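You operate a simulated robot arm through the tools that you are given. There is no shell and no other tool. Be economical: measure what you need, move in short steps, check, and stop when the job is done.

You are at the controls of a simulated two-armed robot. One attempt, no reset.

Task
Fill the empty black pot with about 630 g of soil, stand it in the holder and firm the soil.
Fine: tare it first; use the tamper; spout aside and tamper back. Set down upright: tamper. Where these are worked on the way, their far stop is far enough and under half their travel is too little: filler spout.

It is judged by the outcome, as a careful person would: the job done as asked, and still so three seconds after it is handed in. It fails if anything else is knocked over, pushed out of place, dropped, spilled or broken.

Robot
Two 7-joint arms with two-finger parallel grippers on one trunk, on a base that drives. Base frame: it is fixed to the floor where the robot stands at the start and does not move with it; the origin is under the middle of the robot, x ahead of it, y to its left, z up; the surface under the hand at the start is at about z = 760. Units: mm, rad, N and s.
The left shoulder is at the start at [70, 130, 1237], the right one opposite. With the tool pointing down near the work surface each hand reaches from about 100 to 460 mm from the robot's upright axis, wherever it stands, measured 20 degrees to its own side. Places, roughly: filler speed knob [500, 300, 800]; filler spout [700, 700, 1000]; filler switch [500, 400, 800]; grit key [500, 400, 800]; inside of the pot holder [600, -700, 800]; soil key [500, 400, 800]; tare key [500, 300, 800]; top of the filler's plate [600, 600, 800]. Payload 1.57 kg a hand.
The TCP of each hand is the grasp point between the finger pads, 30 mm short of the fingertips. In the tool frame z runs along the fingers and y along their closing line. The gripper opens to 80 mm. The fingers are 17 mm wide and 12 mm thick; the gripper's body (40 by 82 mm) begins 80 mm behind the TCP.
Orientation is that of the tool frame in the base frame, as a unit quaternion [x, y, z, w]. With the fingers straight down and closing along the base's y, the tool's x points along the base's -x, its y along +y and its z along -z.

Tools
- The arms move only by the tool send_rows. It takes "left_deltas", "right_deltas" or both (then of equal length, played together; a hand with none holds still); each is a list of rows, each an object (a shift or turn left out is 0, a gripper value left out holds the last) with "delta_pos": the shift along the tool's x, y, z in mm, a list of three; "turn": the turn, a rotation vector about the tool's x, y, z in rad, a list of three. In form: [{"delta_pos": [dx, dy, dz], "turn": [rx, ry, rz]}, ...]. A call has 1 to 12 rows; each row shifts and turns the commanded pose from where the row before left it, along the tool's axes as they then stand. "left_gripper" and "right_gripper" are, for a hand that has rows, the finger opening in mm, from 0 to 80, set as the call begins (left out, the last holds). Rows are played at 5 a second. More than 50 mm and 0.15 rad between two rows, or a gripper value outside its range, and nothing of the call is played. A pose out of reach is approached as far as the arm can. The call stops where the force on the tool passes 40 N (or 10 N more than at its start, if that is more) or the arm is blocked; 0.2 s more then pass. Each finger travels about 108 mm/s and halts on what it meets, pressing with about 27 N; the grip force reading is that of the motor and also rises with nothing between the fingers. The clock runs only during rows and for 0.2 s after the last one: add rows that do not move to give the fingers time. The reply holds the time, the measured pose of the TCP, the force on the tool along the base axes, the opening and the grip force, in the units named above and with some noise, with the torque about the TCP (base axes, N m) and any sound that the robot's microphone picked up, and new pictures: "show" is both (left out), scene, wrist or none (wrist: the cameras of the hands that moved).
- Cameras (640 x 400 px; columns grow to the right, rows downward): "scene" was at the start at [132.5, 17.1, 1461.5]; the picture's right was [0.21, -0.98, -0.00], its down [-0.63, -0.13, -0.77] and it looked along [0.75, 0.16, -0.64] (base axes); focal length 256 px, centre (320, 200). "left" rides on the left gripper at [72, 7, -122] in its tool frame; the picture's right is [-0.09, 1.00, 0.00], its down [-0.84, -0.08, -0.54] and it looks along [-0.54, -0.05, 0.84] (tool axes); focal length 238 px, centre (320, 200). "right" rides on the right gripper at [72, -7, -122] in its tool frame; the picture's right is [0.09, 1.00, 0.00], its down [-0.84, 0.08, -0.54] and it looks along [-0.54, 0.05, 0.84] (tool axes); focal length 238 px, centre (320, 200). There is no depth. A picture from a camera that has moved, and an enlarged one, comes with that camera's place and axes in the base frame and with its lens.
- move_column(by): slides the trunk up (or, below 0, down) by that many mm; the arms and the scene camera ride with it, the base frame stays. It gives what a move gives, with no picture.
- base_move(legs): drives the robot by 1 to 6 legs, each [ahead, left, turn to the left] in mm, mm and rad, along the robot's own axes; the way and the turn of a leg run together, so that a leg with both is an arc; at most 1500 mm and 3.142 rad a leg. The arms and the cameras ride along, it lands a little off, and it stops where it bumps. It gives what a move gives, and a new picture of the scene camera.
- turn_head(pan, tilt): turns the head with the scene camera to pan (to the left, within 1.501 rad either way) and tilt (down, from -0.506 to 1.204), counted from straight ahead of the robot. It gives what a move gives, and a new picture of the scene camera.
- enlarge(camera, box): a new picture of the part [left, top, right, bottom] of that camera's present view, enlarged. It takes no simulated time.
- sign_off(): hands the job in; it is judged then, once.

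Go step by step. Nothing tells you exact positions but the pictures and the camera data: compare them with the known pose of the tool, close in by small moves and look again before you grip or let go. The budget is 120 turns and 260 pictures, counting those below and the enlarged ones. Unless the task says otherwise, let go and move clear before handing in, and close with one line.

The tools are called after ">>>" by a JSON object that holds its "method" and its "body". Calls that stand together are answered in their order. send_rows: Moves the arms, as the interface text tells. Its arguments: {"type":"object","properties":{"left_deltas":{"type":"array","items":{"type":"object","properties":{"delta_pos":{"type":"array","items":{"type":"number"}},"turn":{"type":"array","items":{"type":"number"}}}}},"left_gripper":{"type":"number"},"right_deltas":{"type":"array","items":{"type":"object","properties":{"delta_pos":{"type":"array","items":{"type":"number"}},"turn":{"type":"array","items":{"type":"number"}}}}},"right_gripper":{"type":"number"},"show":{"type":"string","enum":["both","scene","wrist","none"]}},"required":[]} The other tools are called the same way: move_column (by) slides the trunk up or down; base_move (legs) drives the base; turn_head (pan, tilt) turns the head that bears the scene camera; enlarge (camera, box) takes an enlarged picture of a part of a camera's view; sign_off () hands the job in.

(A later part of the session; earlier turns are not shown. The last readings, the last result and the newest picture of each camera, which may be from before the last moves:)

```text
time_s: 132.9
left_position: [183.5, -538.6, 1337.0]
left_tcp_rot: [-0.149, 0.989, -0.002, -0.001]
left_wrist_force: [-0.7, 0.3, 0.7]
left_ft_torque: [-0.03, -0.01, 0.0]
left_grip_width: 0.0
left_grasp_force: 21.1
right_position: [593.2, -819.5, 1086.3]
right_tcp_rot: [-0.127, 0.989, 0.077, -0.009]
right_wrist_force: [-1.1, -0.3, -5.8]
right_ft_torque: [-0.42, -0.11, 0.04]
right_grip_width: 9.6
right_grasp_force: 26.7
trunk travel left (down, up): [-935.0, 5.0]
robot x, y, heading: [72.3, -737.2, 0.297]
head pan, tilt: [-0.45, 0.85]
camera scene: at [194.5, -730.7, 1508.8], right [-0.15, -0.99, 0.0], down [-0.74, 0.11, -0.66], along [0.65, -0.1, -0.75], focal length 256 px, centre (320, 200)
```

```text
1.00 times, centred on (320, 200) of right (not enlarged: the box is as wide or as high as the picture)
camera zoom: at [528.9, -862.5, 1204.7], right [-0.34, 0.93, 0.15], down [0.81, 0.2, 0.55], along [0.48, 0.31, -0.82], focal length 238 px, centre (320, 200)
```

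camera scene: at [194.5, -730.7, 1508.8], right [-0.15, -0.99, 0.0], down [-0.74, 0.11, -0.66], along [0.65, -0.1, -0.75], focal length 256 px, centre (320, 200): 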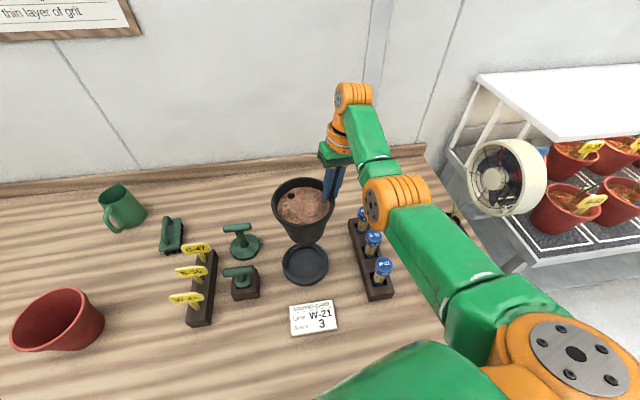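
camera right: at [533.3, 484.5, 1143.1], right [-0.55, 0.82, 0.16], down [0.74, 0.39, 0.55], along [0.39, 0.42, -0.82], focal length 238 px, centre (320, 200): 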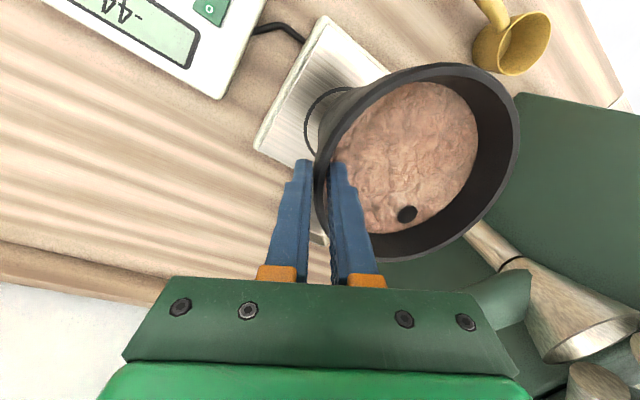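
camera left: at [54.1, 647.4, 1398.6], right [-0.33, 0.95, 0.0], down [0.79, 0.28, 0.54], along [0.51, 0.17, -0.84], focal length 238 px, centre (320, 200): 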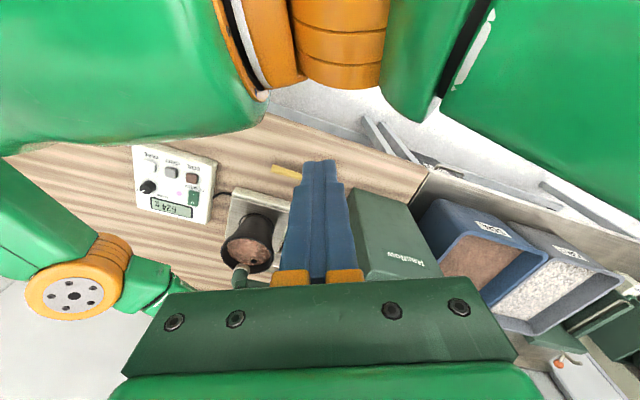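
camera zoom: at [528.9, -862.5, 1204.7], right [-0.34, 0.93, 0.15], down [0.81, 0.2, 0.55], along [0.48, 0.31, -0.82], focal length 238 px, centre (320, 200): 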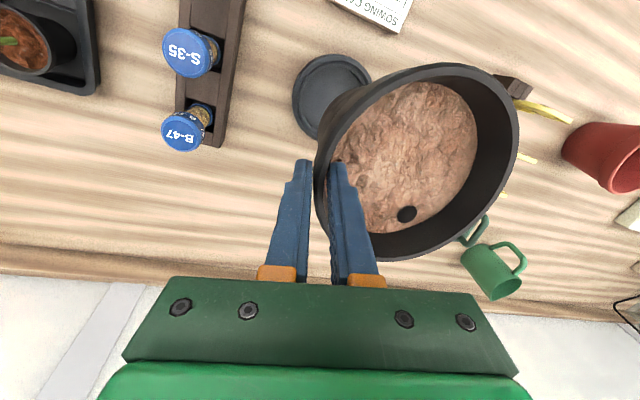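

Pot and holder are closely aligned (pot ≈ (570, -756), holder ≈ (576, -750)). I'll lower the trunk 130 mm and re-check.

>>> {"method": "move_column", "body": {"by": -130}}

>>> {"method": "turn_head", "body": {"pan": -0.4, "tilt": 0.8}}

>>> {"method": "enlarge", "body": {"camera": "scene", "box": [200, 130, 420, 320]}}

>>> {"method": "enlarge", "body": {"camera": "right", "box": [0, 0, 640, 400]}}

```text
time_s: 134.5
left_position: [187.1, -541.3, 1207.7]
left_tcp_rot: [-0.149, 0.989, -0.001, -0.002]
left_wrist_force: [-1.0, -0.1, 1.1]
left_ft_torque: [-0.01, -0.03, 0.02]
left_grip_width: 0.0
left_grasp_force: 21.0
right_position: [595.4, -822.3, 953.5]
right_tcp_rot: [-0.126, 0.989, 0.079, -0.011]
right_wrist_force: [0.8, -0.2, -6.5]
right_ft_torque: [-0.43, -0.11, -0.01]
right_grip_width: 9.7
right_grasp_force: 26.7
trunk travel left (down, up): [-805.0, 135.0]
robot x, y, heading: [74.9, -735.6, 0.302]
head pan, tilt: [-0.45, 0.85]
```

```text
time_s: 135.1
left_position: [186.3, -541.8, 1206.5]
left_tcp_rot: [-0.149, 0.989, 0.001, -0.001]
left_wrist_force: [0.1, -0.4, 0.0]
left_ft_torque: [0.0, 0.01, -0.02]
left_grip_width: 0.2
left_grasp_force: 21.5
right_position: [596.2, -822.4, 952.6]
right_tcp_rot: [-0.127, 0.989, 0.078, -0.01]
right_wrist_force: [0.4, -0.7, -6.5]
right_ft_torque: [-0.42, -0.09, 0.01]
right_grip_width: 10.0
right_grasp_force: 27.0
trunk travel left (down, up): [-805.0, 135.0]
robot x, y, heading: [72.9, -733.7, 0.299]
head pan, tilt: [-0.4, 0.799]
camera scene: at [202.1, -730.5, 1382.4], right [-0.1, -0.99, 0.0], down [-0.71, 0.07, -0.7], along [0.69, -0.07, -0.72], focal length 256 px, centre (320, 200)
```

scene: 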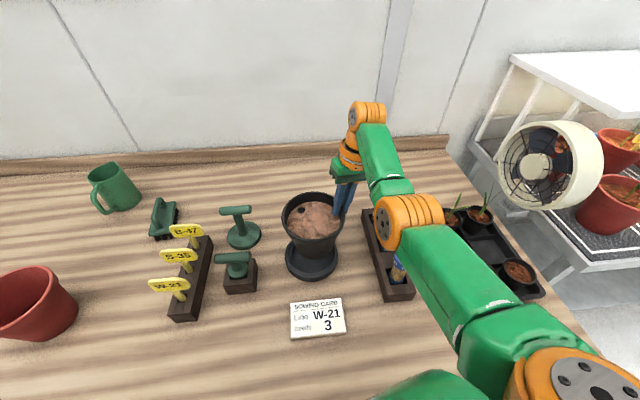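

```text
2.11 times, centred on (310, 225) of scene
camera zoom: at [202.1, -730.5, 1382.4], right [-0.1, -0.99, 0.0], down [-0.71, 0.07, -0.7], along [0.69, -0.07, -0.72], focal length 539 px, centre (341, 147)
```

zoom: 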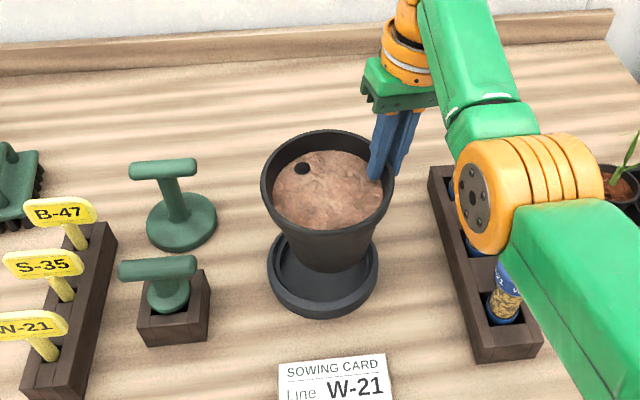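

```text
1.00 times, centred on (320, 200) of right (not enlarged: the box is as wide or as high as the picture)
camera zoom: at [532.4, -865.2, 1072.8], right [-0.34, 0.93, 0.16], down [0.81, 0.2, 0.55], along [0.48, 0.31, -0.82], focal length 238 px, centre (320, 200)
```

zoom: 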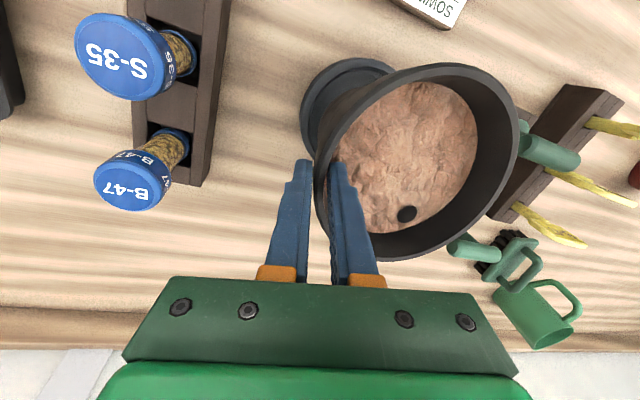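

I'd estimate the pot needs about 10 mm more in +x. Shift, then lower most of the way.

>>> {"method": "send_rows", "body": {"right_deltas": [{"delta_pos": [-5, 0, 0]}, {"delta_pos": [-5, 0, 0]}, {}], "show": "none"}}

>>> {"method": "move_column", "body": {"by": -38}}

>>> {"method": "enlarge", "body": {"camera": "scene", "box": [220, 110, 400, 270]}}

>>> {"method": "enlarge", "body": {"camera": "right", "box": [0, 0, 640, 400]}}

```text
time_s: 135.9
left_position: [185.5, -541.4, 1207.0]
left_tcp_rot: [-0.149, 0.989, -0.001, -0.002]
left_wrist_force: [-0.2, -0.4, 0.3]
left_ft_torque: [0.01, 0.04, 0.01]
left_grip_width: 0.0
left_grasp_force: 21.3
right_position: [606.0, -819.2, 952.3]
right_tcp_rot: [-0.126, 0.989, 0.078, -0.01]
right_wrist_force: [-0.3, 0.1, -7.0]
right_ft_torque: [-0.43, -0.08, 0.02]
right_grip_width: 9.8
right_grasp_force: 26.8
trunk travel left (down, up): [-805.0, 135.0]
robot x, y, heading: [72.5, -735.9, 0.297]
head pan, tilt: [-0.4, 0.799]
```

```text
time_s: 136.8
left_position: [186.9, -540.8, 1168.4]
left_tcp_rot: [-0.149, 0.989, 0.0, -0.002]
left_wrist_force: [-0.1, 0.4, -0.1]
left_ft_torque: [0.01, 0.01, 0.0]
left_grip_width: 0.0
left_grasp_force: 21.2
right_position: [605.0, -819.6, 915.5]
right_tcp_rot: [-0.127, 0.989, 0.078, -0.01]
right_wrist_force: [0.0, 0.2, -7.2]
right_ft_torque: [-0.42, -0.1, -0.05]
right_grip_width: 9.9
right_grasp_force: 27.3
trunk travel left (down, up): [-767.0, 173.0]
robot x, y, heading: [72.4, -734.4, 0.297]
head pan, tilt: [-0.4, 0.799]
```

```text
2.50 times, centred on (310, 190) of scene
camera zoom: at [201.9, -730.5, 1344.4], right [-0.1, -0.99, 0.0], down [-0.71, 0.07, -0.7], along [0.69, -0.07, -0.72], focal length 640 px, centre (345, 225)
```

zoom: 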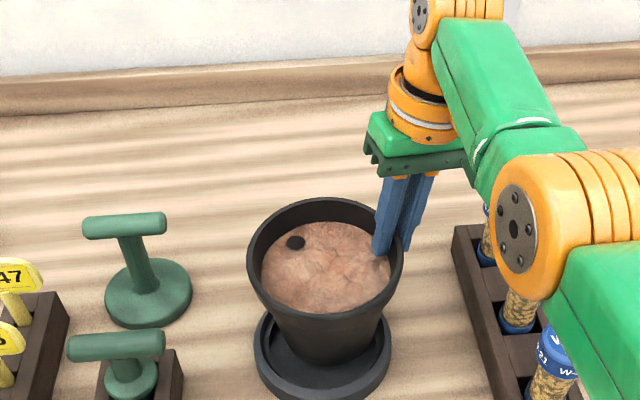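

```text
1.00 times, centred on (320, 200) of right (not enlarged: the box is as wide or as high as the picture)
camera zoom: at [542.8, -862.7, 1034.2], right [-0.34, 0.93, 0.16], down [0.81, 0.2, 0.55], along [0.48, 0.31, -0.82], focal length 238 px, centre (320, 200)
```

zoom: 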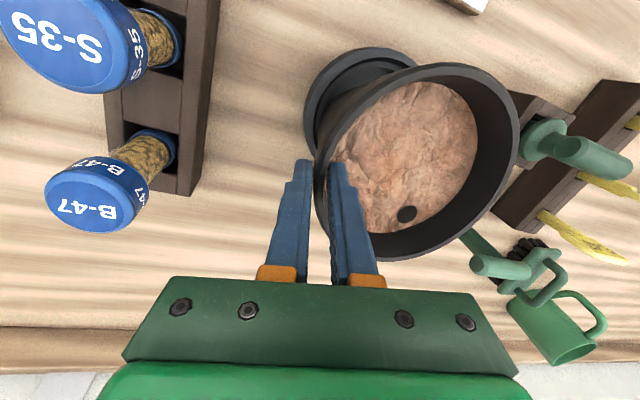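

Pot base needs ~8 mm to the left to be centred. Correct that and lower in small steps until it's supported.

>>> {"method": "send_rows", "body": {"right_deltas": [{"delta_pos": [0, 8, -1]}, {"delta_pos": [0, -0.8, 5]}, {"delta_pos": [0, -0.8, 5]}, {"delta_pos": [0, -0.5, 3]}, {}]}}

>>> {"method": "enlarge", "body": {"camera": "scene", "box": [220, 130, 400, 290]}}

```text
time_s: 138.0
left_position: [185.5, -541.6, 1169.5]
left_tcp_rot: [-0.149, 0.989, 0.0, -0.001]
left_wrist_force: [0.1, -0.5, -0.3]
left_ft_torque: [0.01, 0.01, 0.04]
left_grip_width: 0.0
left_grasp_force: 20.9
right_position: [602.5, -812.6, 903.7]
right_tcp_rot: [-0.127, 0.989, 0.078, -0.01]
right_wrist_force: [-2.4, -0.2, -5.5]
right_ft_torque: [-0.35, 0.11, 0.11]
right_grip_width: 10.0
right_grasp_force: 27.0
trunk travel left (down, up): [-767.0, 173.0]
robot x, y, heading: [73.2, -739.7, 0.297]
head pan, tilt: [-0.4, 0.799]
camera scene: at [200.9, -730.4, 1344.6], right [-0.1, -0.99, 0.0], down [-0.71, 0.07, -0.7], along [0.69, -0.07, -0.72], focal length 256 px, centre (320, 200)
camera right: at [540.0, -856.1, 1023.7], right [-0.34, 0.93, 0.16], down [0.81, 0.2, 0.55], along [0.48, 0.31, -0.82], focal length 238 px, centre (320, 200)
```

scene: 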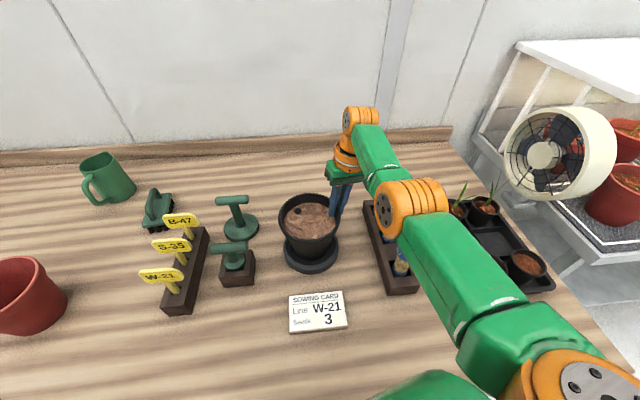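
right: 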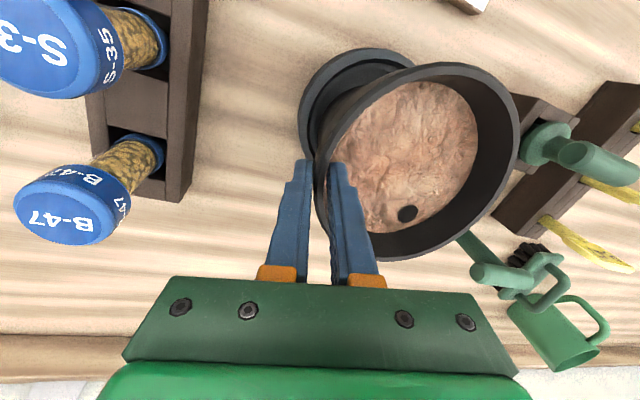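

```text
2.50 times, centred on (310, 210) of scene
camera zoom: at [200.9, -730.4, 1344.6], right [-0.1, -0.99, 0.0], down [-0.71, 0.07, -0.7], along [0.69, -0.07, -0.72], focal length 640 px, centre (345, 175)
```

zoom: 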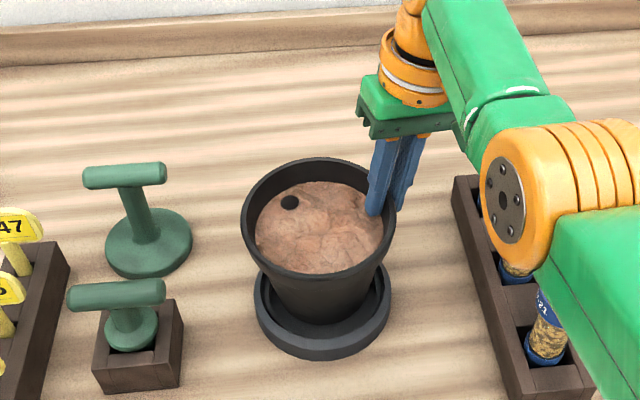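

The base seems to touch the dish's back edge; I'll raise slightly, move 10 mm toward the robot, and lower again.

>>> {"method": "send_rows", "body": {"right_deltas": [{"delta_pos": [0, 0.8, -6]}, {"delta_pos": [6, 0, 0]}, {"delta_pos": [5, 0, 0]}, {"delta_pos": [0, -0.8, 5]}, {"delta_pos": [0, -0.8, 5]}, {"delta_pos": [0, -0.5, 3]}, {}], "show": "none"}}

>>> {"method": "enlarge", "body": {"camera": "scene", "box": [220, 130, 400, 290]}}

```text
time_s: 139.6
left_position: [184.8, -540.6, 1168.3]
left_tcp_rot: [-0.148, 0.989, 0.0, -0.002]
left_wrist_force: [0.5, 0.0, 0.0]
left_ft_torque: [0.01, -0.02, 0.01]
left_grip_width: 0.2
left_grasp_force: 21.1
right_position: [593.7, -815.4, 897.8]
right_tcp_rot: [-0.125, 0.989, 0.079, -0.009]
right_wrist_force: [0.5, 0.0, -2.4]
right_ft_torque: [-0.22, 0.02, -0.03]
right_grip_width: 9.6
right_grasp_force: 27.1
trunk travel left (down, up): [-767.0, 173.0]
robot x, y, heading: [70.4, -736.5, 0.297]
head pan, tilt: [-0.4, 0.799]
```

```text
2.50 times, centred on (310, 210) of scene
camera zoom: at [201.2, -730.6, 1344.6], right [-0.1, -0.99, 0.0], down [-0.71, 0.07, -0.7], along [0.69, -0.07, -0.72], focal length 640 px, centre (345, 175)
```

zoom: 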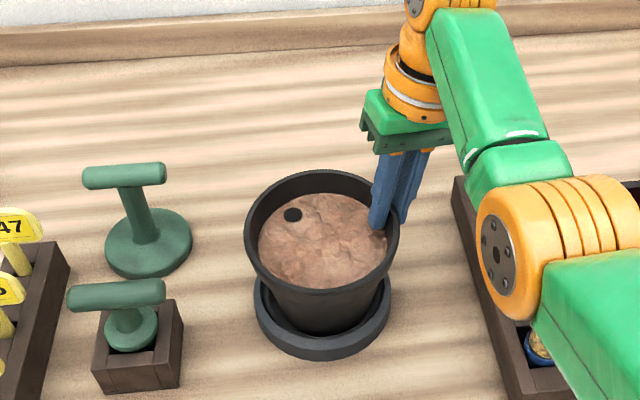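

Now it's partly supported with no side force. A few more millimetres down.

>>> {"method": "send_rows", "body": {"right_deltas": [{"delta_pos": [0, -0.4, 2.5]}, {"delta_pos": [0, -0.4, 2.5]}, {}], "show": "none"}}

>>> {"method": "enlarge", "body": {"camera": "scene", "box": [220, 130, 400, 290]}}

```text
time_s: 140.4
left_position: [182.5, -542.7, 1169.6]
left_tcp_rot: [-0.149, 0.989, 0.0, -0.001]
left_wrist_force: [-0.2, 0.3, -0.5]
left_ft_torque: [0.01, -0.04, 0.02]
left_grip_width: 0.0
left_grasp_force: 21.7
right_position: [591.2, -815.5, 895.0]
right_tcp_rot: [-0.126, 0.989, 0.079, -0.007]
right_wrist_force: [5.2, -4.6, 16.7]
right_ft_torque: [-0.14, 0.36, 0.02]
right_grip_width: 9.4
right_grasp_force: 27.0
trunk travel left (down, up): [-767.0, 173.0]
robot x, y, heading: [70.3, -736.4, 0.294]
head pan, tilt: [-0.4, 0.799]
```

```text
2.50 times, centred on (310, 210) of scene
camera zoom: at [197.6, -731.9, 1345.1], right [-0.1, -0.99, 0.0], down [-0.71, 0.08, -0.7], along [0.69, -0.07, -0.72], focal length 640 px, centre (345, 175)
```

zoom: 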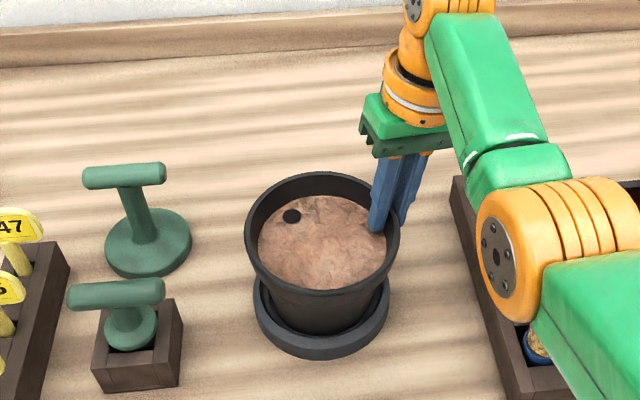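

It's firmly down in the dish. Ease up 2 mm, open, and withdraw along the wall.

>>> {"method": "send_rows", "body": {"right_deltas": [{"delta_pos": [0, 0.4, -2.5]}, {}], "show": "none"}}

>>> {"method": "send_rows", "body": {"right_deltas": [{}, {}, {}], "right_gripper": 36, "show": "none"}}

>>> {"method": "send_rows", "body": {"right_deltas": [{"delta_pos": [0, 0, -20]}, {"delta_pos": [0, 0, -35]}, {"delta_pos": [0, 0, -40]}, {"delta_pos": [0, 0, -40]}, {"delta_pos": [0, 0, -40]}, {}]}}

>>> {"method": "enlarge", "body": {"camera": "scene", "box": [200, 130, 400, 290]}}

```text
time_s: 141.0
left_position: [185.3, -541.4, 1169.1]
left_tcp_rot: [-0.148, 0.989, 0.0, -0.001]
left_wrist_force: [-0.1, 0.3, 0.1]
left_ft_torque: [-0.02, -0.02, 0.01]
left_grip_width: 0.0
left_grasp_force: 21.3
right_position: [592.2, -814.3, 894.1]
right_tcp_rot: [-0.126, 0.989, 0.079, -0.01]
right_wrist_force: [1.0, -0.2, 2.7]
right_ft_torque: [-0.13, 0.26, -0.02]
right_grip_width: 9.5
right_grasp_force: 27.0
trunk travel left (down, up): [-767.0, 173.0]
robot x, y, heading: [72.2, -735.9, 0.291]
head pan, tilt: [-0.4, 0.799]
```

```text
time_s: 141.8
left_position: [185.1, -540.8, 1169.0]
left_tcp_rot: [-0.15, 0.989, -0.001, -0.001]
left_wrist_force: [0.2, -0.1, -0.6]
left_ft_torque: [-0.01, 0.02, 0.01]
left_grip_width: 0.1
left_grasp_force: 21.0
right_position: [592.6, -813.9, 894.3]
right_tcp_rot: [-0.128, 0.989, 0.079, -0.008]
right_wrist_force: [-0.6, -0.6, 0.1]
right_ft_torque: [-0.03, 0.02, -0.01]
right_grip_width: 36.1
right_grasp_force: 0.1
trunk travel left (down, up): [-767.0, 173.0]
robot x, y, heading: [74.0, -736.9, 0.294]
head pan, tilt: [-0.4, 0.799]
```

```text
time_s: 143.2
left_position: [184.9, -542.2, 1169.1]
left_tcp_rot: [-0.148, 0.989, -0.001, -0.002]
left_wrist_force: [-0.3, 0.6, -0.2]
left_ft_torque: [-0.02, 0.02, 0.01]
left_grip_width: 0.2
left_grasp_force: 20.9
right_position: [584.0, -847.0, 1061.4]
right_tcp_rot: [-0.127, 0.989, 0.079, -0.007]
right_wrist_force: [-0.8, 0.6, -0.4]
right_ft_torque: [0.01, 0.01, 0.01]
right_grip_width: 35.9
right_grasp_force: 0.0
right hand out of reach, approached as far as the arm can: row 5
trunk travel left (down, up): [-767.0, 173.0]
robot x, y, heading: [74.9, -737.6, 0.292]
head pan, tilt: [-0.4, 0.799]
camera scene: at [200.4, -730.9, 1344.6], right [-0.1, -0.99, 0.0], down [-0.71, 0.07, -0.7], along [0.69, -0.07, -0.72], focal length 256 px, centre (320, 200)
camera right: at [520.6, -890.8, 1180.7], right [-0.34, 0.93, 0.16], down [0.81, 0.2, 0.55], along [0.48, 0.31, -0.82], focal length 238 px, centre (320, 200)
```

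scene: 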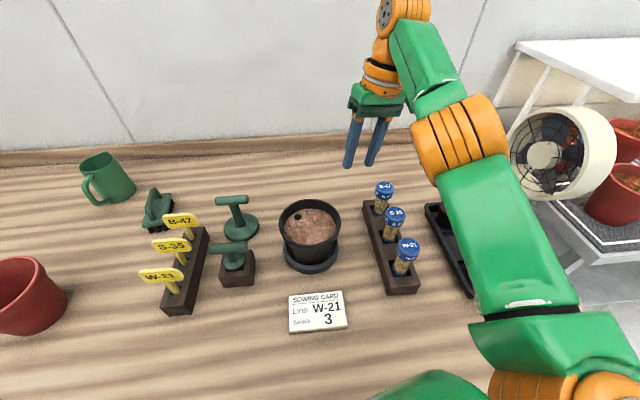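
right: 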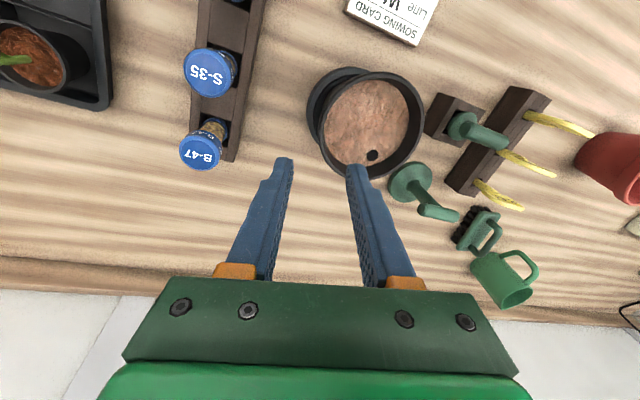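

```text
2.50 times, centred on (300, 210) of scene
camera zoom: at [200.4, -730.9, 1344.6], right [-0.1, -0.99, 0.0], down [-0.71, 0.07, -0.7], along [0.69, -0.07, -0.72], focal length 640 px, centre (370, 175)
```

zoom: 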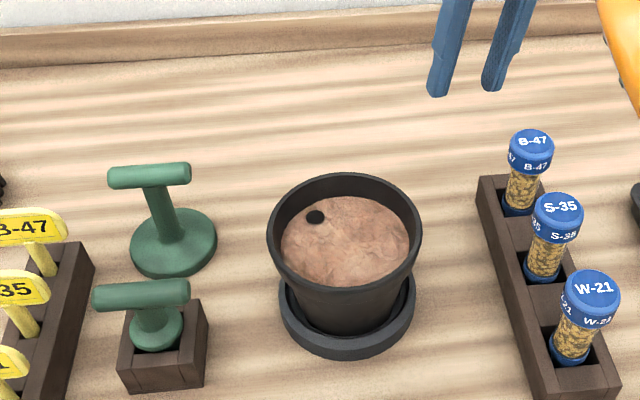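

The pot stands upright in the holder. The tamper is the wide-disc T-handle standing at about (669, -556), bar along y at z≈879. I'll take it with the left hand; turning and moving to reach it.

>>> {"method": "base_move", "body": {"legs": [[0, 0, -0.59], [22, 88, 0]]}}

>>> {"method": "turn_head", "body": {"pan": 0.25, "tilt": 0.8}}

>>> {"method": "enlarge", "body": {"camera": "scene", "box": [240, 120, 440, 280]}}

```text
time_s: 145.9
left_position: [321.1, -564.7, 1169.7]
left_tcp_rot: [0.15, 0.989, 0.002, -0.001]
left_wrist_force: [0.1, -0.7, -0.3]
left_ft_torque: [0.01, -0.02, 0.01]
left_grip_width: 0.0
left_grasp_force: 20.9
right_position: [477.6, -1041.8, 1060.2]
right_tcp_rot: [0.172, 0.982, 0.079, 0.017]
right_wrist_force: [-1.3, 0.3, -0.9]
right_ft_torque: [-0.01, 0.01, -0.01]
right_grip_width: 36.0
right_grasp_force: 0.1
trunk travel left (down, up): [-767.0, 173.0]
robot x, y, heading: [120.8, -660.5, -0.306]
head pan, tilt: [-0.4, 0.799]
camera scene: at [226.1, -729.8, 1344.6], right [-0.65, -0.76, 0.0], down [-0.54, 0.47, -0.7], along [0.53, -0.45, -0.72], focal length 256 px, centre (320, 200)
```

scene: 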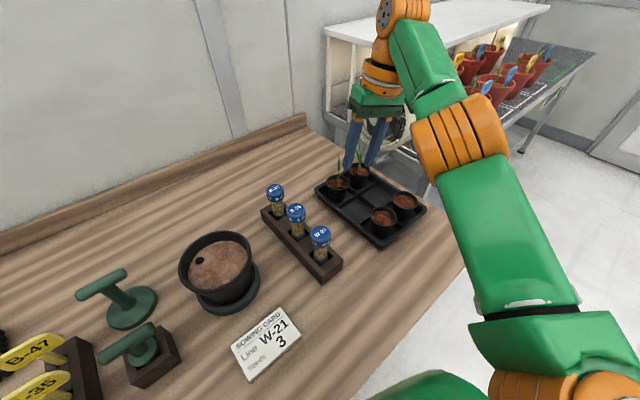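

```text
time_s: 146.9
left_position: [322.1, -561.7, 1169.1]
left_tcp_rot: [0.151, 0.989, 0.0, -0.001]
left_wrist_force: [0.4, 0.4, -0.4]
left_ft_torque: [-0.01, 0.02, 0.04]
left_grip_width: 0.1
left_grasp_force: 21.1
right_position: [480.3, -1038.0, 1061.3]
right_tcp_rot: [0.172, 0.982, 0.077, 0.016]
right_wrist_force: [0.1, -0.6, -0.4]
right_ft_torque: [0.02, 0.0, 0.05]
right_grip_width: 36.4
right_grasp_force: 0.1
trunk travel left (down, up): [-767.0, 173.0]
robot x, y, heading: [120.4, -656.3, -0.306]
head pan, tilt: [0.25, 0.799]
camera scene: at [247.2, -678.6, 1344.7], right [-0.06, -1.0, 0.0], down [-0.72, 0.04, -0.7], along [0.7, -0.04, -0.72], focal length 256 px, centre (320, 200)
```

scene: 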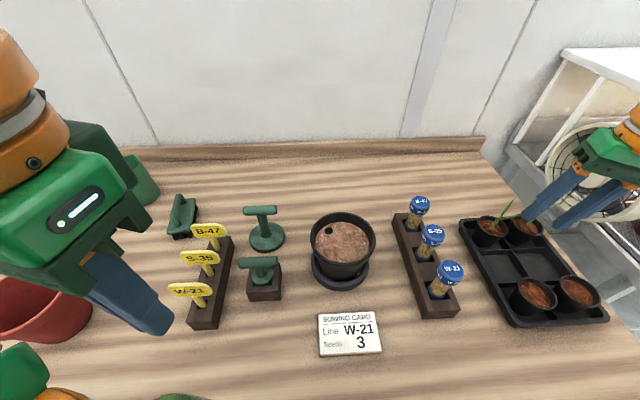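

```text
2.50 times, centred on (340, 200) of scene
camera zoom: at [247.2, -678.6, 1344.7], right [-0.06, -1.0, 0.0], down [-0.72, 0.04, -0.7], along [0.7, -0.04, -0.72], focal length 640 px, centre (270, 200)
```

zoom: 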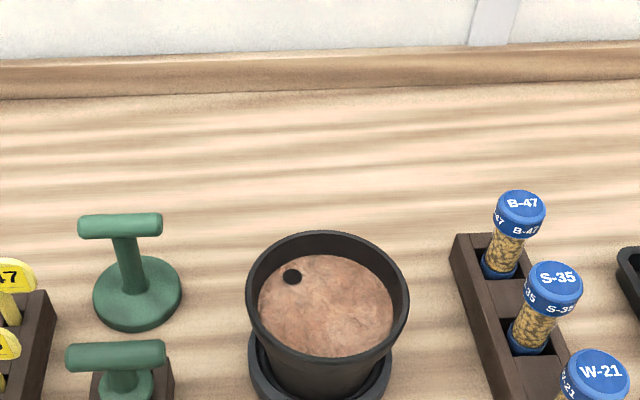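

Tamper handle bar centre ≈ (671, -557, 882), bar along y. I'll yaw the left hand 90° so its fingers close along x, then move above the bar.

>>> {"method": "send_rows", "body": {"left_deltas": [{"turn": [0, 0, 0.141]}, {"turn": [0, 0, 0.141]}, {"turn": [0, 0, 0.141]}, {"turn": [0, 0, 0.141]}, {"turn": [0, 0, 0.141]}, {"turn": [0, 0, 0.141]}, {"turn": [0, 0, 0.141]}, {"turn": [0, 0, 0.141]}, {"turn": [0, 0, 0.141]}, {}], "left_gripper": 60, "show": "none"}}

>>> {"method": "send_rows", "body": {"left_deltas": [{"delta_pos": [0, 42, 10]}, {"delta_pos": [0, 42, 10]}, {"delta_pos": [0, 42, 15]}, {"delta_pos": [0, 42, 20]}, {"delta_pos": [0, 42, 20]}, {"delta_pos": [0, 42, 20]}, {"delta_pos": [0, 42, 20]}, {"delta_pos": [2, 38, 25]}, {"delta_pos": [2, 17, 35]}, {"delta_pos": [0, 0, 20]}, {}]}}

```text
time_s: 149.2
left_position: [322.1, -560.5, 1168.3]
left_tcp_rot: [0.707, 0.707, 0.0, -0.001]
left_wrist_force: [0.6, -0.3, -0.6]
left_ft_torque: [0.0, 0.02, -0.01]
left_grip_width: 60.1
left_grasp_force: 0.0
right_position: [480.1, -1038.8, 1061.5]
right_tcp_rot: [0.172, 0.982, 0.077, 0.016]
right_wrist_force: [-0.4, -0.2, -0.3]
right_ft_torque: [-0.02, 0.01, -0.01]
right_grip_width: 36.1
right_grasp_force: 0.1
trunk travel left (down, up): [-767.0, 173.0]
robot x, y, heading: [122.3, -654.3, -0.307]
head pan, tilt: [0.25, 0.799]
```

```text
time_s: 151.6
left_position: [654.7, -548.5, 983.1]
left_tcp_rot: [0.708, 0.707, 0.0, -0.002]
left_wrist_force: [-0.7, 0.5, -0.3]
left_ft_torque: [-0.02, -0.02, -0.01]
left_grip_width: 59.9
left_grasp_force: 0.0
left hand out of reach, approached as far as the arm can: row 8, 9
right_position: [479.4, -1039.1, 1061.1]
right_tcp_rot: [0.172, 0.982, 0.077, 0.015]
right_wrist_force: [0.0, 0.3, 0.3]
right_ft_torque: [-0.02, 0.01, -0.01]
right_grip_width: 35.9
right_grasp_force: 0.1
trunk travel left (down, up): [-767.0, 173.0]
robot x, y, heading: [116.2, -661.0, -0.305]
head pan, tilt: [0.25, 0.799]
camera scene: at [247.6, -678.5, 1344.6], right [-0.06, -1.0, 0.0], down [-0.72, 0.04, -0.7], along [0.7, -0.04, -0.72], focal length 256 px, centre (320, 200)
camera left: at [662.6, -478.4, 1105.0], right [1.0, -0.09, 0.0], down [-0.08, -0.84, 0.54], along [-0.05, -0.54, -0.84], focal length 238 px, centre (320, 200)
```

scene: 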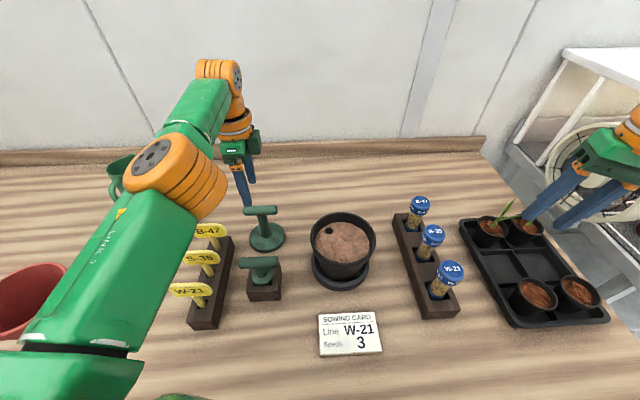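
left: 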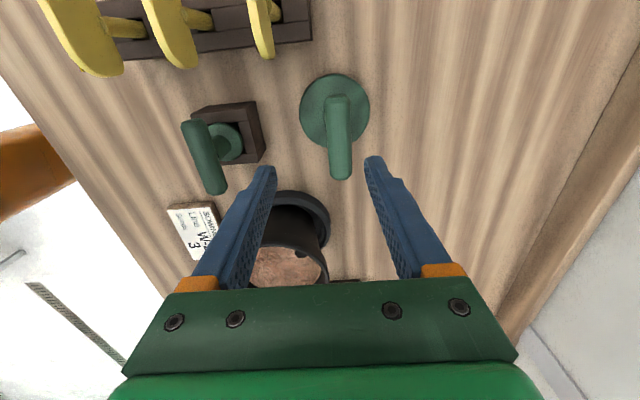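

Almost over the bar. Lowering (reach improves lower) and checking.

>>> {"method": "send_rows", "body": {"left_deltas": [{"delta_pos": [-2, 1, 20]}, {"delta_pos": [0, 1, 20]}, {"delta_pos": [0, 0, 15]}, {}]}}

```text
time_s: 152.6
left_position: [660.0, -551.0, 929.2]
left_tcp_rot: [0.708, 0.706, -0.001, -0.001]
left_wrist_force: [0.4, -0.4, -0.3]
left_ft_torque: [0.04, 0.01, 0.02]
left_grip_width: 60.0
left_grasp_force: 0.1
left hand out of reach, approached as far as the arm can: row 1
right_position: [478.6, -1039.1, 1061.2]
right_tcp_rot: [0.172, 0.982, 0.077, 0.017]
right_wrist_force: [0.3, -0.4, -0.3]
right_ft_torque: [0.0, 0.0, -0.03]
right_grip_width: 36.1
right_grasp_force: 0.0
trunk travel left (down, up): [-767.0, 173.0]
robot x, y, heading: [122.3, -661.9, -0.304]
head pan, tilt: [0.25, 0.799]
camera scene: at [247.5, -678.3, 1344.6], right [-0.06, -1.0, 0.0], down [-0.72, 0.04, -0.7], along [0.7, -0.04, -0.72], focal length 256 px, centre (320, 200)
camera left: at [667.3, -479.3, 1050.6], right [1.0, -0.09, 0.0], down [-0.08, -0.84, 0.54], along [-0.05, -0.54, -0.84], focal length 238 px, centre (320, 200)
```

scene: 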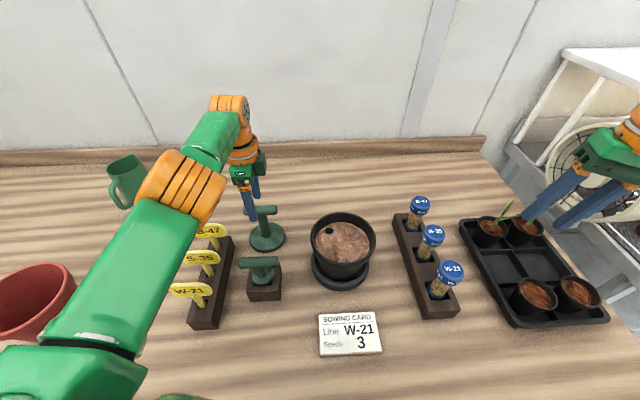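
left: 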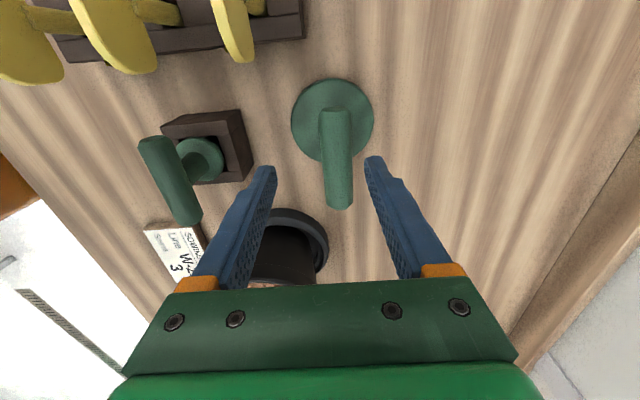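

Bar is between the fingers but offset by ~13 mm in x. I'll shift +12 in x while lowering a little.

>>> {"method": "send_rows", "body": {"left_deltas": [{"delta_pos": [0, 6, 5]}, {"delta_pos": [0, 7, 5]}, {}, {}], "show": "wrist"}}

```text
time_s: 153.6
left_position: [661.8, -546.7, 920.2]
left_tcp_rot: [0.707, 0.707, -0.001, 0.0]
left_wrist_force: [0.6, -0.5, -0.7]
left_ft_torque: [-0.01, -0.01, -0.04]
left_grip_width: 60.1
left_grasp_force: 0.1
left hand out of reach, approached as far as the arm can: row 1, 2
right_position: [481.0, -1039.9, 1060.9]
right_tcp_rot: [0.172, 0.982, 0.076, 0.016]
right_wrist_force: [0.2, 0.3, -0.4]
right_ft_torque: [0.02, 0.01, -0.02]
right_grip_width: 36.1
right_grasp_force: 0.0
trunk travel left (down, up): [-767.0, 173.0]
robot x, y, heading: [122.7, -656.6, -0.306]
head pan, tilt: [0.25, 0.799]
camera left: at [669.4, -474.4, 1041.4], right [1.0, -0.09, 0.0], down [-0.08, -0.84, 0.54], along [-0.05, -0.54, -0.84], focal length 238 px, centre (320, 200)
```

left: 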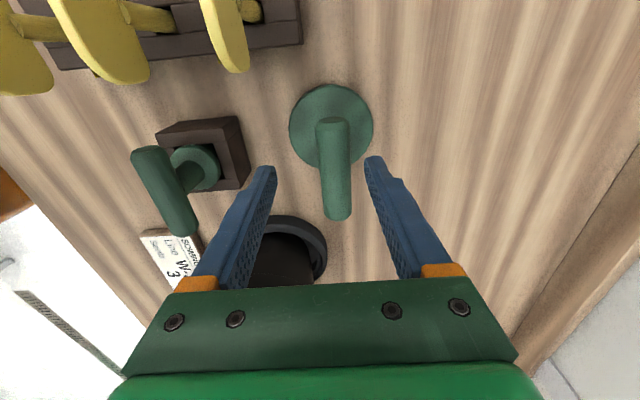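

The arm is at its reach limit; nudge the base forward ~10 mm.

>>> {"method": "base_move", "body": {"legs": [[12, 3, 0]]}}

>>> {"method": "enlarge", "body": {"camera": "left", "box": [0, 0, 640, 400]}}

```text
time_s: 154.5
left_position: [673.8, -546.6, 919.8]
left_tcp_rot: [0.708, 0.707, -0.001, -0.003]
left_wrist_force: [-0.3, 0.1, -0.6]
left_ft_torque: [-0.03, 0.03, -0.02]
left_grip_width: 59.9
left_grasp_force: 0.0
right_position: [492.9, -1038.2, 1061.3]
right_tcp_rot: [0.172, 0.982, 0.078, 0.015]
right_wrist_force: [0.1, -0.7, 0.3]
right_ft_torque: [0.01, -0.01, 0.0]
right_grip_width: 35.8
right_grasp_force: 0.0
trunk travel left (down, up): [-767.0, 173.0]
robot x, y, heading: [137.6, -659.8, -0.301]
head pan, tilt: [0.25, 0.799]
stopped in leg 1: the robot was blocked; the commanded pose is now the measured one
camera scene: at [260.8, -678.9, 1344.5], right [-0.06, -1.0, 0.0], down [-0.72, 0.04, -0.7], along [0.7, -0.04, -0.72], focal length 256 px, centre (320, 200)
```

scene: 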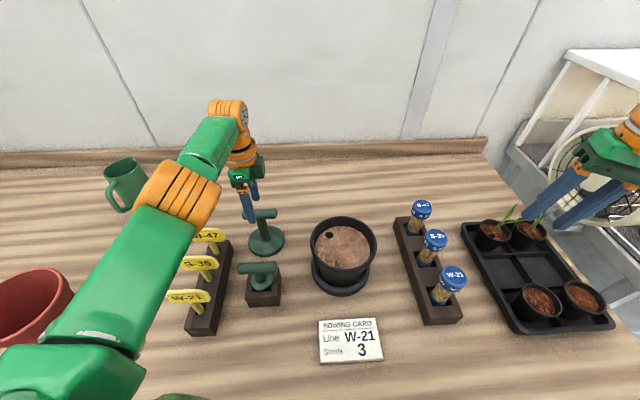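

```text
1.00 times, centred on (320, 200) of left (not enlarged: the box is as wide or as high as the picture)
camera zoom: at [682.4, -475.2, 1041.1], right [1.0, -0.09, 0.0], down [-0.08, -0.84, 0.54], along [-0.05, -0.54, -0.84], focal length 238 px, centre (320, 200)
```

zoom: 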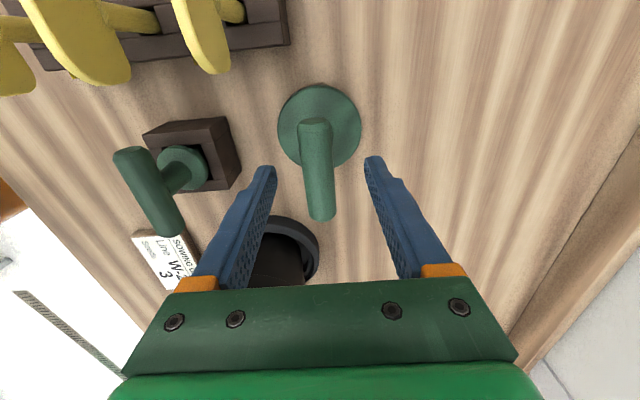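

Centred now. Descend to the bar and grip.

>>> {"method": "send_rows", "body": {"left_deltas": [{"delta_pos": [-3, 0, 15]}, {"delta_pos": [0, 0, 15]}, {"delta_pos": [0, 0, 12]}, {}], "show": "none"}}

>>> {"method": "send_rows", "body": {"left_deltas": [{}, {}, {}, {}], "left_gripper": 0}}

```text
time_s: 155.5
left_position: [671.7, -547.8, 878.5]
left_tcp_rot: [0.707, 0.707, -0.001, -0.001]
left_wrist_force: [0.0, 0.3, -0.6]
left_ft_torque: [-0.02, 0.0, 0.0]
left_grip_width: 60.2
left_grasp_force: 0.1
right_position: [492.2, -1039.6, 1062.3]
right_tcp_rot: [0.172, 0.982, 0.077, 0.016]
right_wrist_force: [-2.1, 0.4, 0.8]
right_ft_torque: [0.0, 0.0, 0.0]
right_grip_width: 35.8
right_grasp_force: 0.0
trunk travel left (down, up): [-767.0, 173.0]
robot x, y, heading: [130.3, -659.6, -0.304]
head pan, tilt: [0.25, 0.799]
```

```text
time_s: 156.5
left_position: [671.5, -547.6, 879.1]
left_tcp_rot: [0.707, 0.707, -0.001, -0.001]
left_wrist_force: [0.7, 0.8, -0.6]
left_ft_torque: [0.01, -0.02, 0.01]
left_grip_width: 23.0
left_grasp_force: 26.7
right_position: [491.9, -1039.7, 1060.2]
right_tcp_rot: [0.172, 0.982, 0.077, 0.016]
right_wrist_force: [0.4, -0.5, 0.7]
right_ft_torque: [0.03, -0.03, -0.01]
right_grip_width: 36.3
right_grasp_force: 0.0
trunk travel left (down, up): [-767.0, 173.0]
robot x, y, heading: [131.4, -658.7, -0.304]
head pan, tilt: [0.25, 0.799]
camera scene: at [260.0, -678.9, 1344.6], right [-0.06, -1.0, 0.0], down [-0.72, 0.04, -0.7], along [0.7, -0.04, -0.72], focal length 256 px, centre (320, 200)
camera left: at [679.9, -475.6, 999.9], right [1.0, -0.09, 0.0], down [-0.08, -0.84, 0.54], along [-0.05, -0.54, -0.84], focal length 238 px, centre (320, 200)
```

scene: 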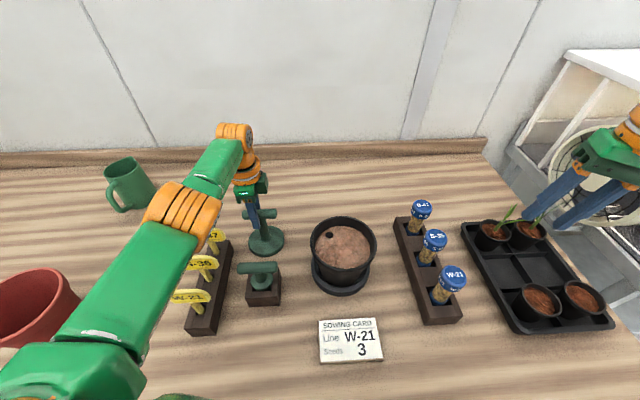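
left: 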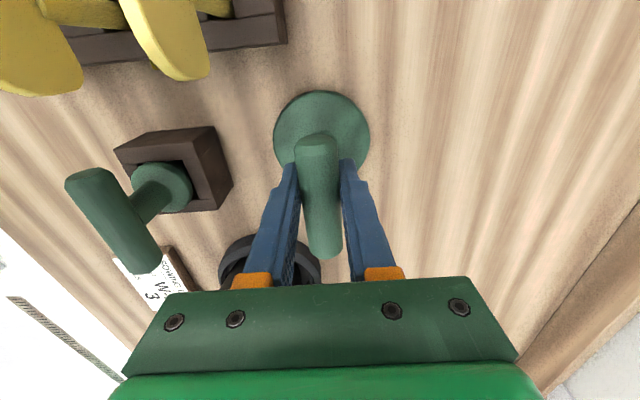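

Tamper gripped (home: hand at (671.5, -547.6, 879)). Lifting it with the trunk and moving it toward the pot.

>>> {"method": "move_column", "body": {"by": 165}}

>>> {"method": "send_rows", "body": {"left_deltas": [{"delta_pos": [-38, -19, 0]}, {"delta_pos": [-38, -19, 0]}, {"delta_pos": [-38, -19, 0]}, {"delta_pos": [-38, -19, 0]}, {"delta_pos": [-38, -19, 0]}, {}, {}]}}

>>> {"method": "enlarge", "body": {"camera": "scene", "box": [200, 160, 420, 330]}}

```text
time_s: 158.4
left_position: [671.7, -547.9, 1043.2]
left_tcp_rot: [0.707, 0.707, -0.001, 0.0]
left_wrist_force: [0.2, -0.6, -1.4]
left_ft_torque: [0.02, -0.01, -0.03]
left_grip_width: 23.0
left_grasp_force: 27.3
right_position: [492.6, -1038.4, 1227.0]
right_tcp_rot: [0.173, 0.982, 0.077, 0.016]
right_wrist_force: [-0.4, 0.0, -0.2]
right_ft_torque: [0.01, 0.01, 0.04]
right_grip_width: 35.8
right_grasp_force: 0.0
trunk travel left (down, up): [-932.0, 8.0]
robot x, y, heading: [135.8, -662.0, -0.306]
head pan, tilt: [0.25, 0.799]
```

```text
time_s: 160.0
left_position: [576.9, -735.0, 1044.8]
left_tcp_rot: [0.707, 0.707, -0.001, -0.002]
left_wrist_force: [-0.5, -0.3, -0.6]
left_ft_torque: [0.03, -0.02, 0.02]
left_grip_width: 23.1
left_grasp_force: 26.4
right_position: [492.0, -1037.6, 1227.5]
right_tcp_rot: [0.172, 0.982, 0.075, 0.015]
right_wrist_force: [0.5, -1.2, 0.3]
right_ft_torque: [-0.02, 0.02, 0.01]
right_grip_width: 35.9
right_grasp_force: 0.0
trunk travel left (down, up): [-932.0, 8.0]
robot x, y, heading: [131.1, -659.0, -0.303]
head pan, tilt: [0.25, 0.799]
camera scene: at [260.8, -678.0, 1509.6], right [-0.06, -1.0, 0.0], down [-0.72, 0.04, -0.7], along [0.7, -0.04, -0.72], focal length 256 px, centre (320, 200)
camera left: at [585.4, -663.5, 1164.9], right [1.0, -0.09, 0.0], down [-0.08, -0.84, 0.54], along [-0.05, -0.54, -0.84], focal length 238 px, centre (320, 200)
```

scene: 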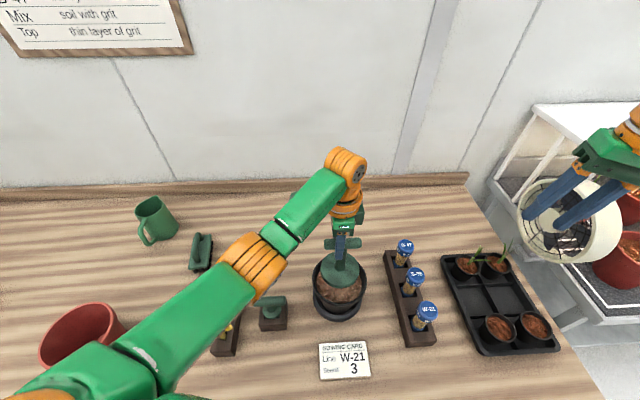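
left: 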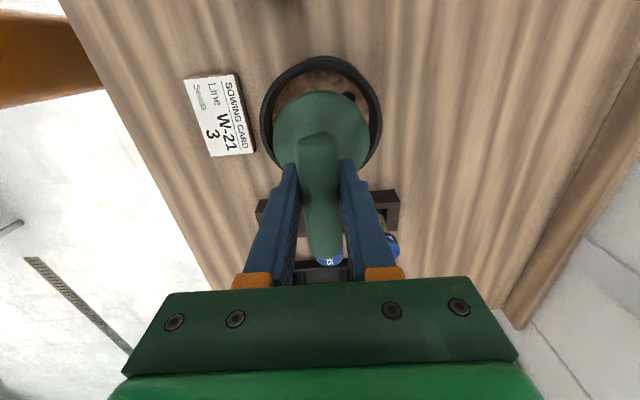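

```text
2.35 times, centred on (310, 245) of scene
camera zoom: at [260.8, -678.0, 1509.6], right [-0.06, -1.0, 0.0], down [-0.72, 0.04, -0.7], along [0.7, -0.04, -0.72], focal length 602 px, centre (344, 94)
```

zoom: 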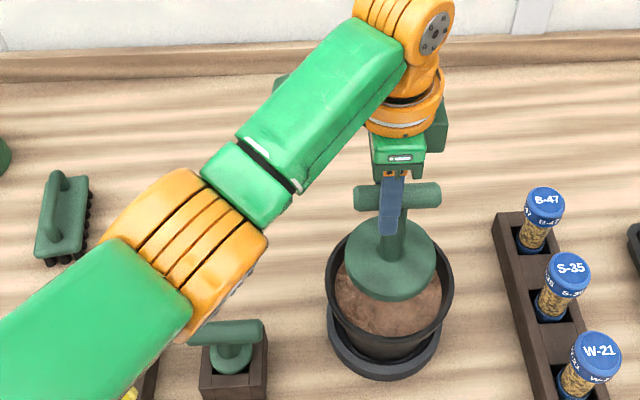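

Disc and pot centre agree within a few mm in both views. I'll nudge 4 mm back and lower the disc into the pot.

>>> {"method": "send_rows", "body": {"left_deltas": [{"delta_pos": [0, -4, 10]}, {"delta_pos": [0, 0, 15]}, {"delta_pos": [0, 0, 12]}, {}]}}

>>> {"method": "enlarge", "body": {"camera": "scene", "box": [250, 190, 430, 330]}}

```text
time_s: 161.0
left_position: [573.5, -736.6, 1006.4]
left_tcp_rot: [0.708, 0.706, 0.0, -0.001]
left_wrist_force: [-0.2, -0.6, -1.6]
left_ft_torque: [0.04, -0.02, -0.01]
left_grip_width: 22.8
left_grasp_force: 26.7
right_position: [491.9, -1040.0, 1226.0]
right_tcp_rot: [0.172, 0.982, 0.077, 0.015]
right_wrist_force: [0.3, -0.7, 0.0]
right_ft_torque: [0.04, 0.0, 0.04]
right_grip_width: 36.0
right_grasp_force: 0.0
trunk travel left (down, up): [-932.0, 8.0]
robot x, y, heading: [133.8, -656.8, -0.307]
head pan, tilt: [0.25, 0.799]
camera scene: at [259.9, -679.2, 1509.6], right [-0.06, -1.0, 0.0], down [-0.72, 0.04, -0.7], along [0.7, -0.04, -0.72], focal length 256 px, centre (320, 200)
camera left: at [581.1, -664.6, 1127.1], right [1.0, -0.09, 0.0], down [-0.08, -0.84, 0.54], along [-0.05, -0.54, -0.84], focal length 238 px, centre (320, 200)
```

scene: 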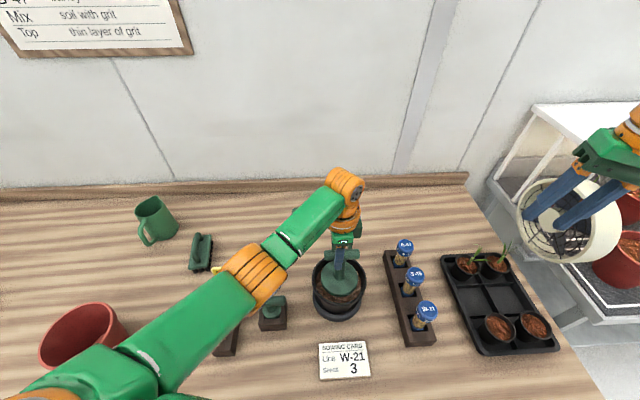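
left: 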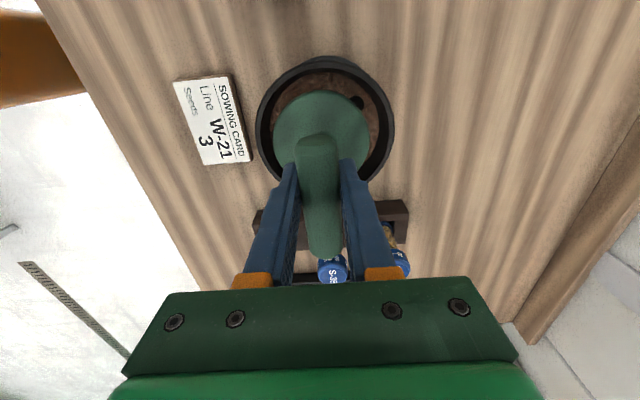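

```text
2.86 times, centred on (340, 260) of scene
camera zoom: at [259.9, -679.2, 1509.6], right [-0.06, -1.0, 0.0], down [-0.72, 0.04, -0.7], along [0.7, -0.04, -0.72], focal length 732 px, centre (263, 29)
```

zoom: 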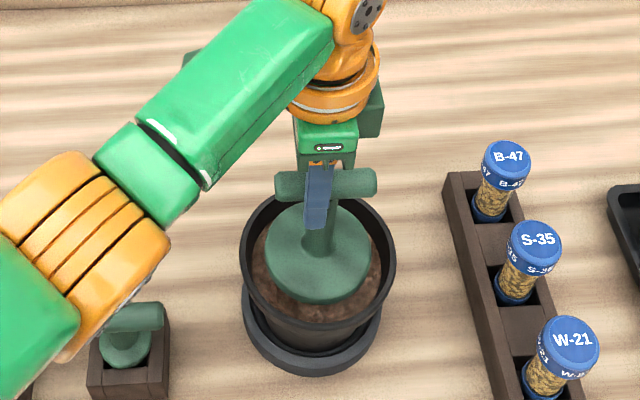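

The disc sits inside the rim with clearance all round. Lowering onto the soil and pressing gently.

>>> {"method": "send_rows", "body": {"left_deltas": [{"delta_pos": [0, 0, 6]}, {"delta_pos": [0, 0, 6]}, {"delta_pos": [0, 0, 5]}, {"delta_pos": [0, 0, 4]}, {"delta_pos": [0, 0, 4]}, {"delta_pos": [0, 0, 4]}], "show": "scene"}}

```text
time_s: 162.4
left_position: [570.5, -738.4, 982.3]
left_tcp_rot: [0.707, 0.707, 0.001, 0.004]
left_wrist_force: [6.3, -0.9, 28.3]
left_ft_torque: [-0.02, -0.09, 0.0]
left_grip_width: 23.5
left_grasp_force: 27.0
right_position: [487.0, -1037.0, 1228.2]
right_tcp_rot: [0.172, 0.982, 0.076, 0.018]
right_wrist_force: [-0.1, -0.2, 0.0]
right_ft_torque: [0.01, 0.0, -0.02]
right_grip_width: 36.0
right_grasp_force: 0.0
trunk travel left (down, up): [-932.0, 8.0]
robot x, y, heading: [128.4, -659.3, -0.306]
head pan, tilt: [0.25, 0.799]
camera scene: at [253.3, -677.2, 1510.9], right [-0.06, -1.0, 0.0], down [-0.71, 0.04, -0.7], along [0.7, -0.04, -0.71], focal length 256 px, centre (320, 200)
```

scene: 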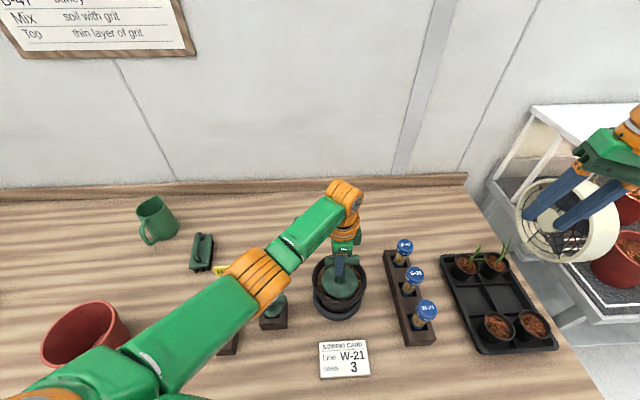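

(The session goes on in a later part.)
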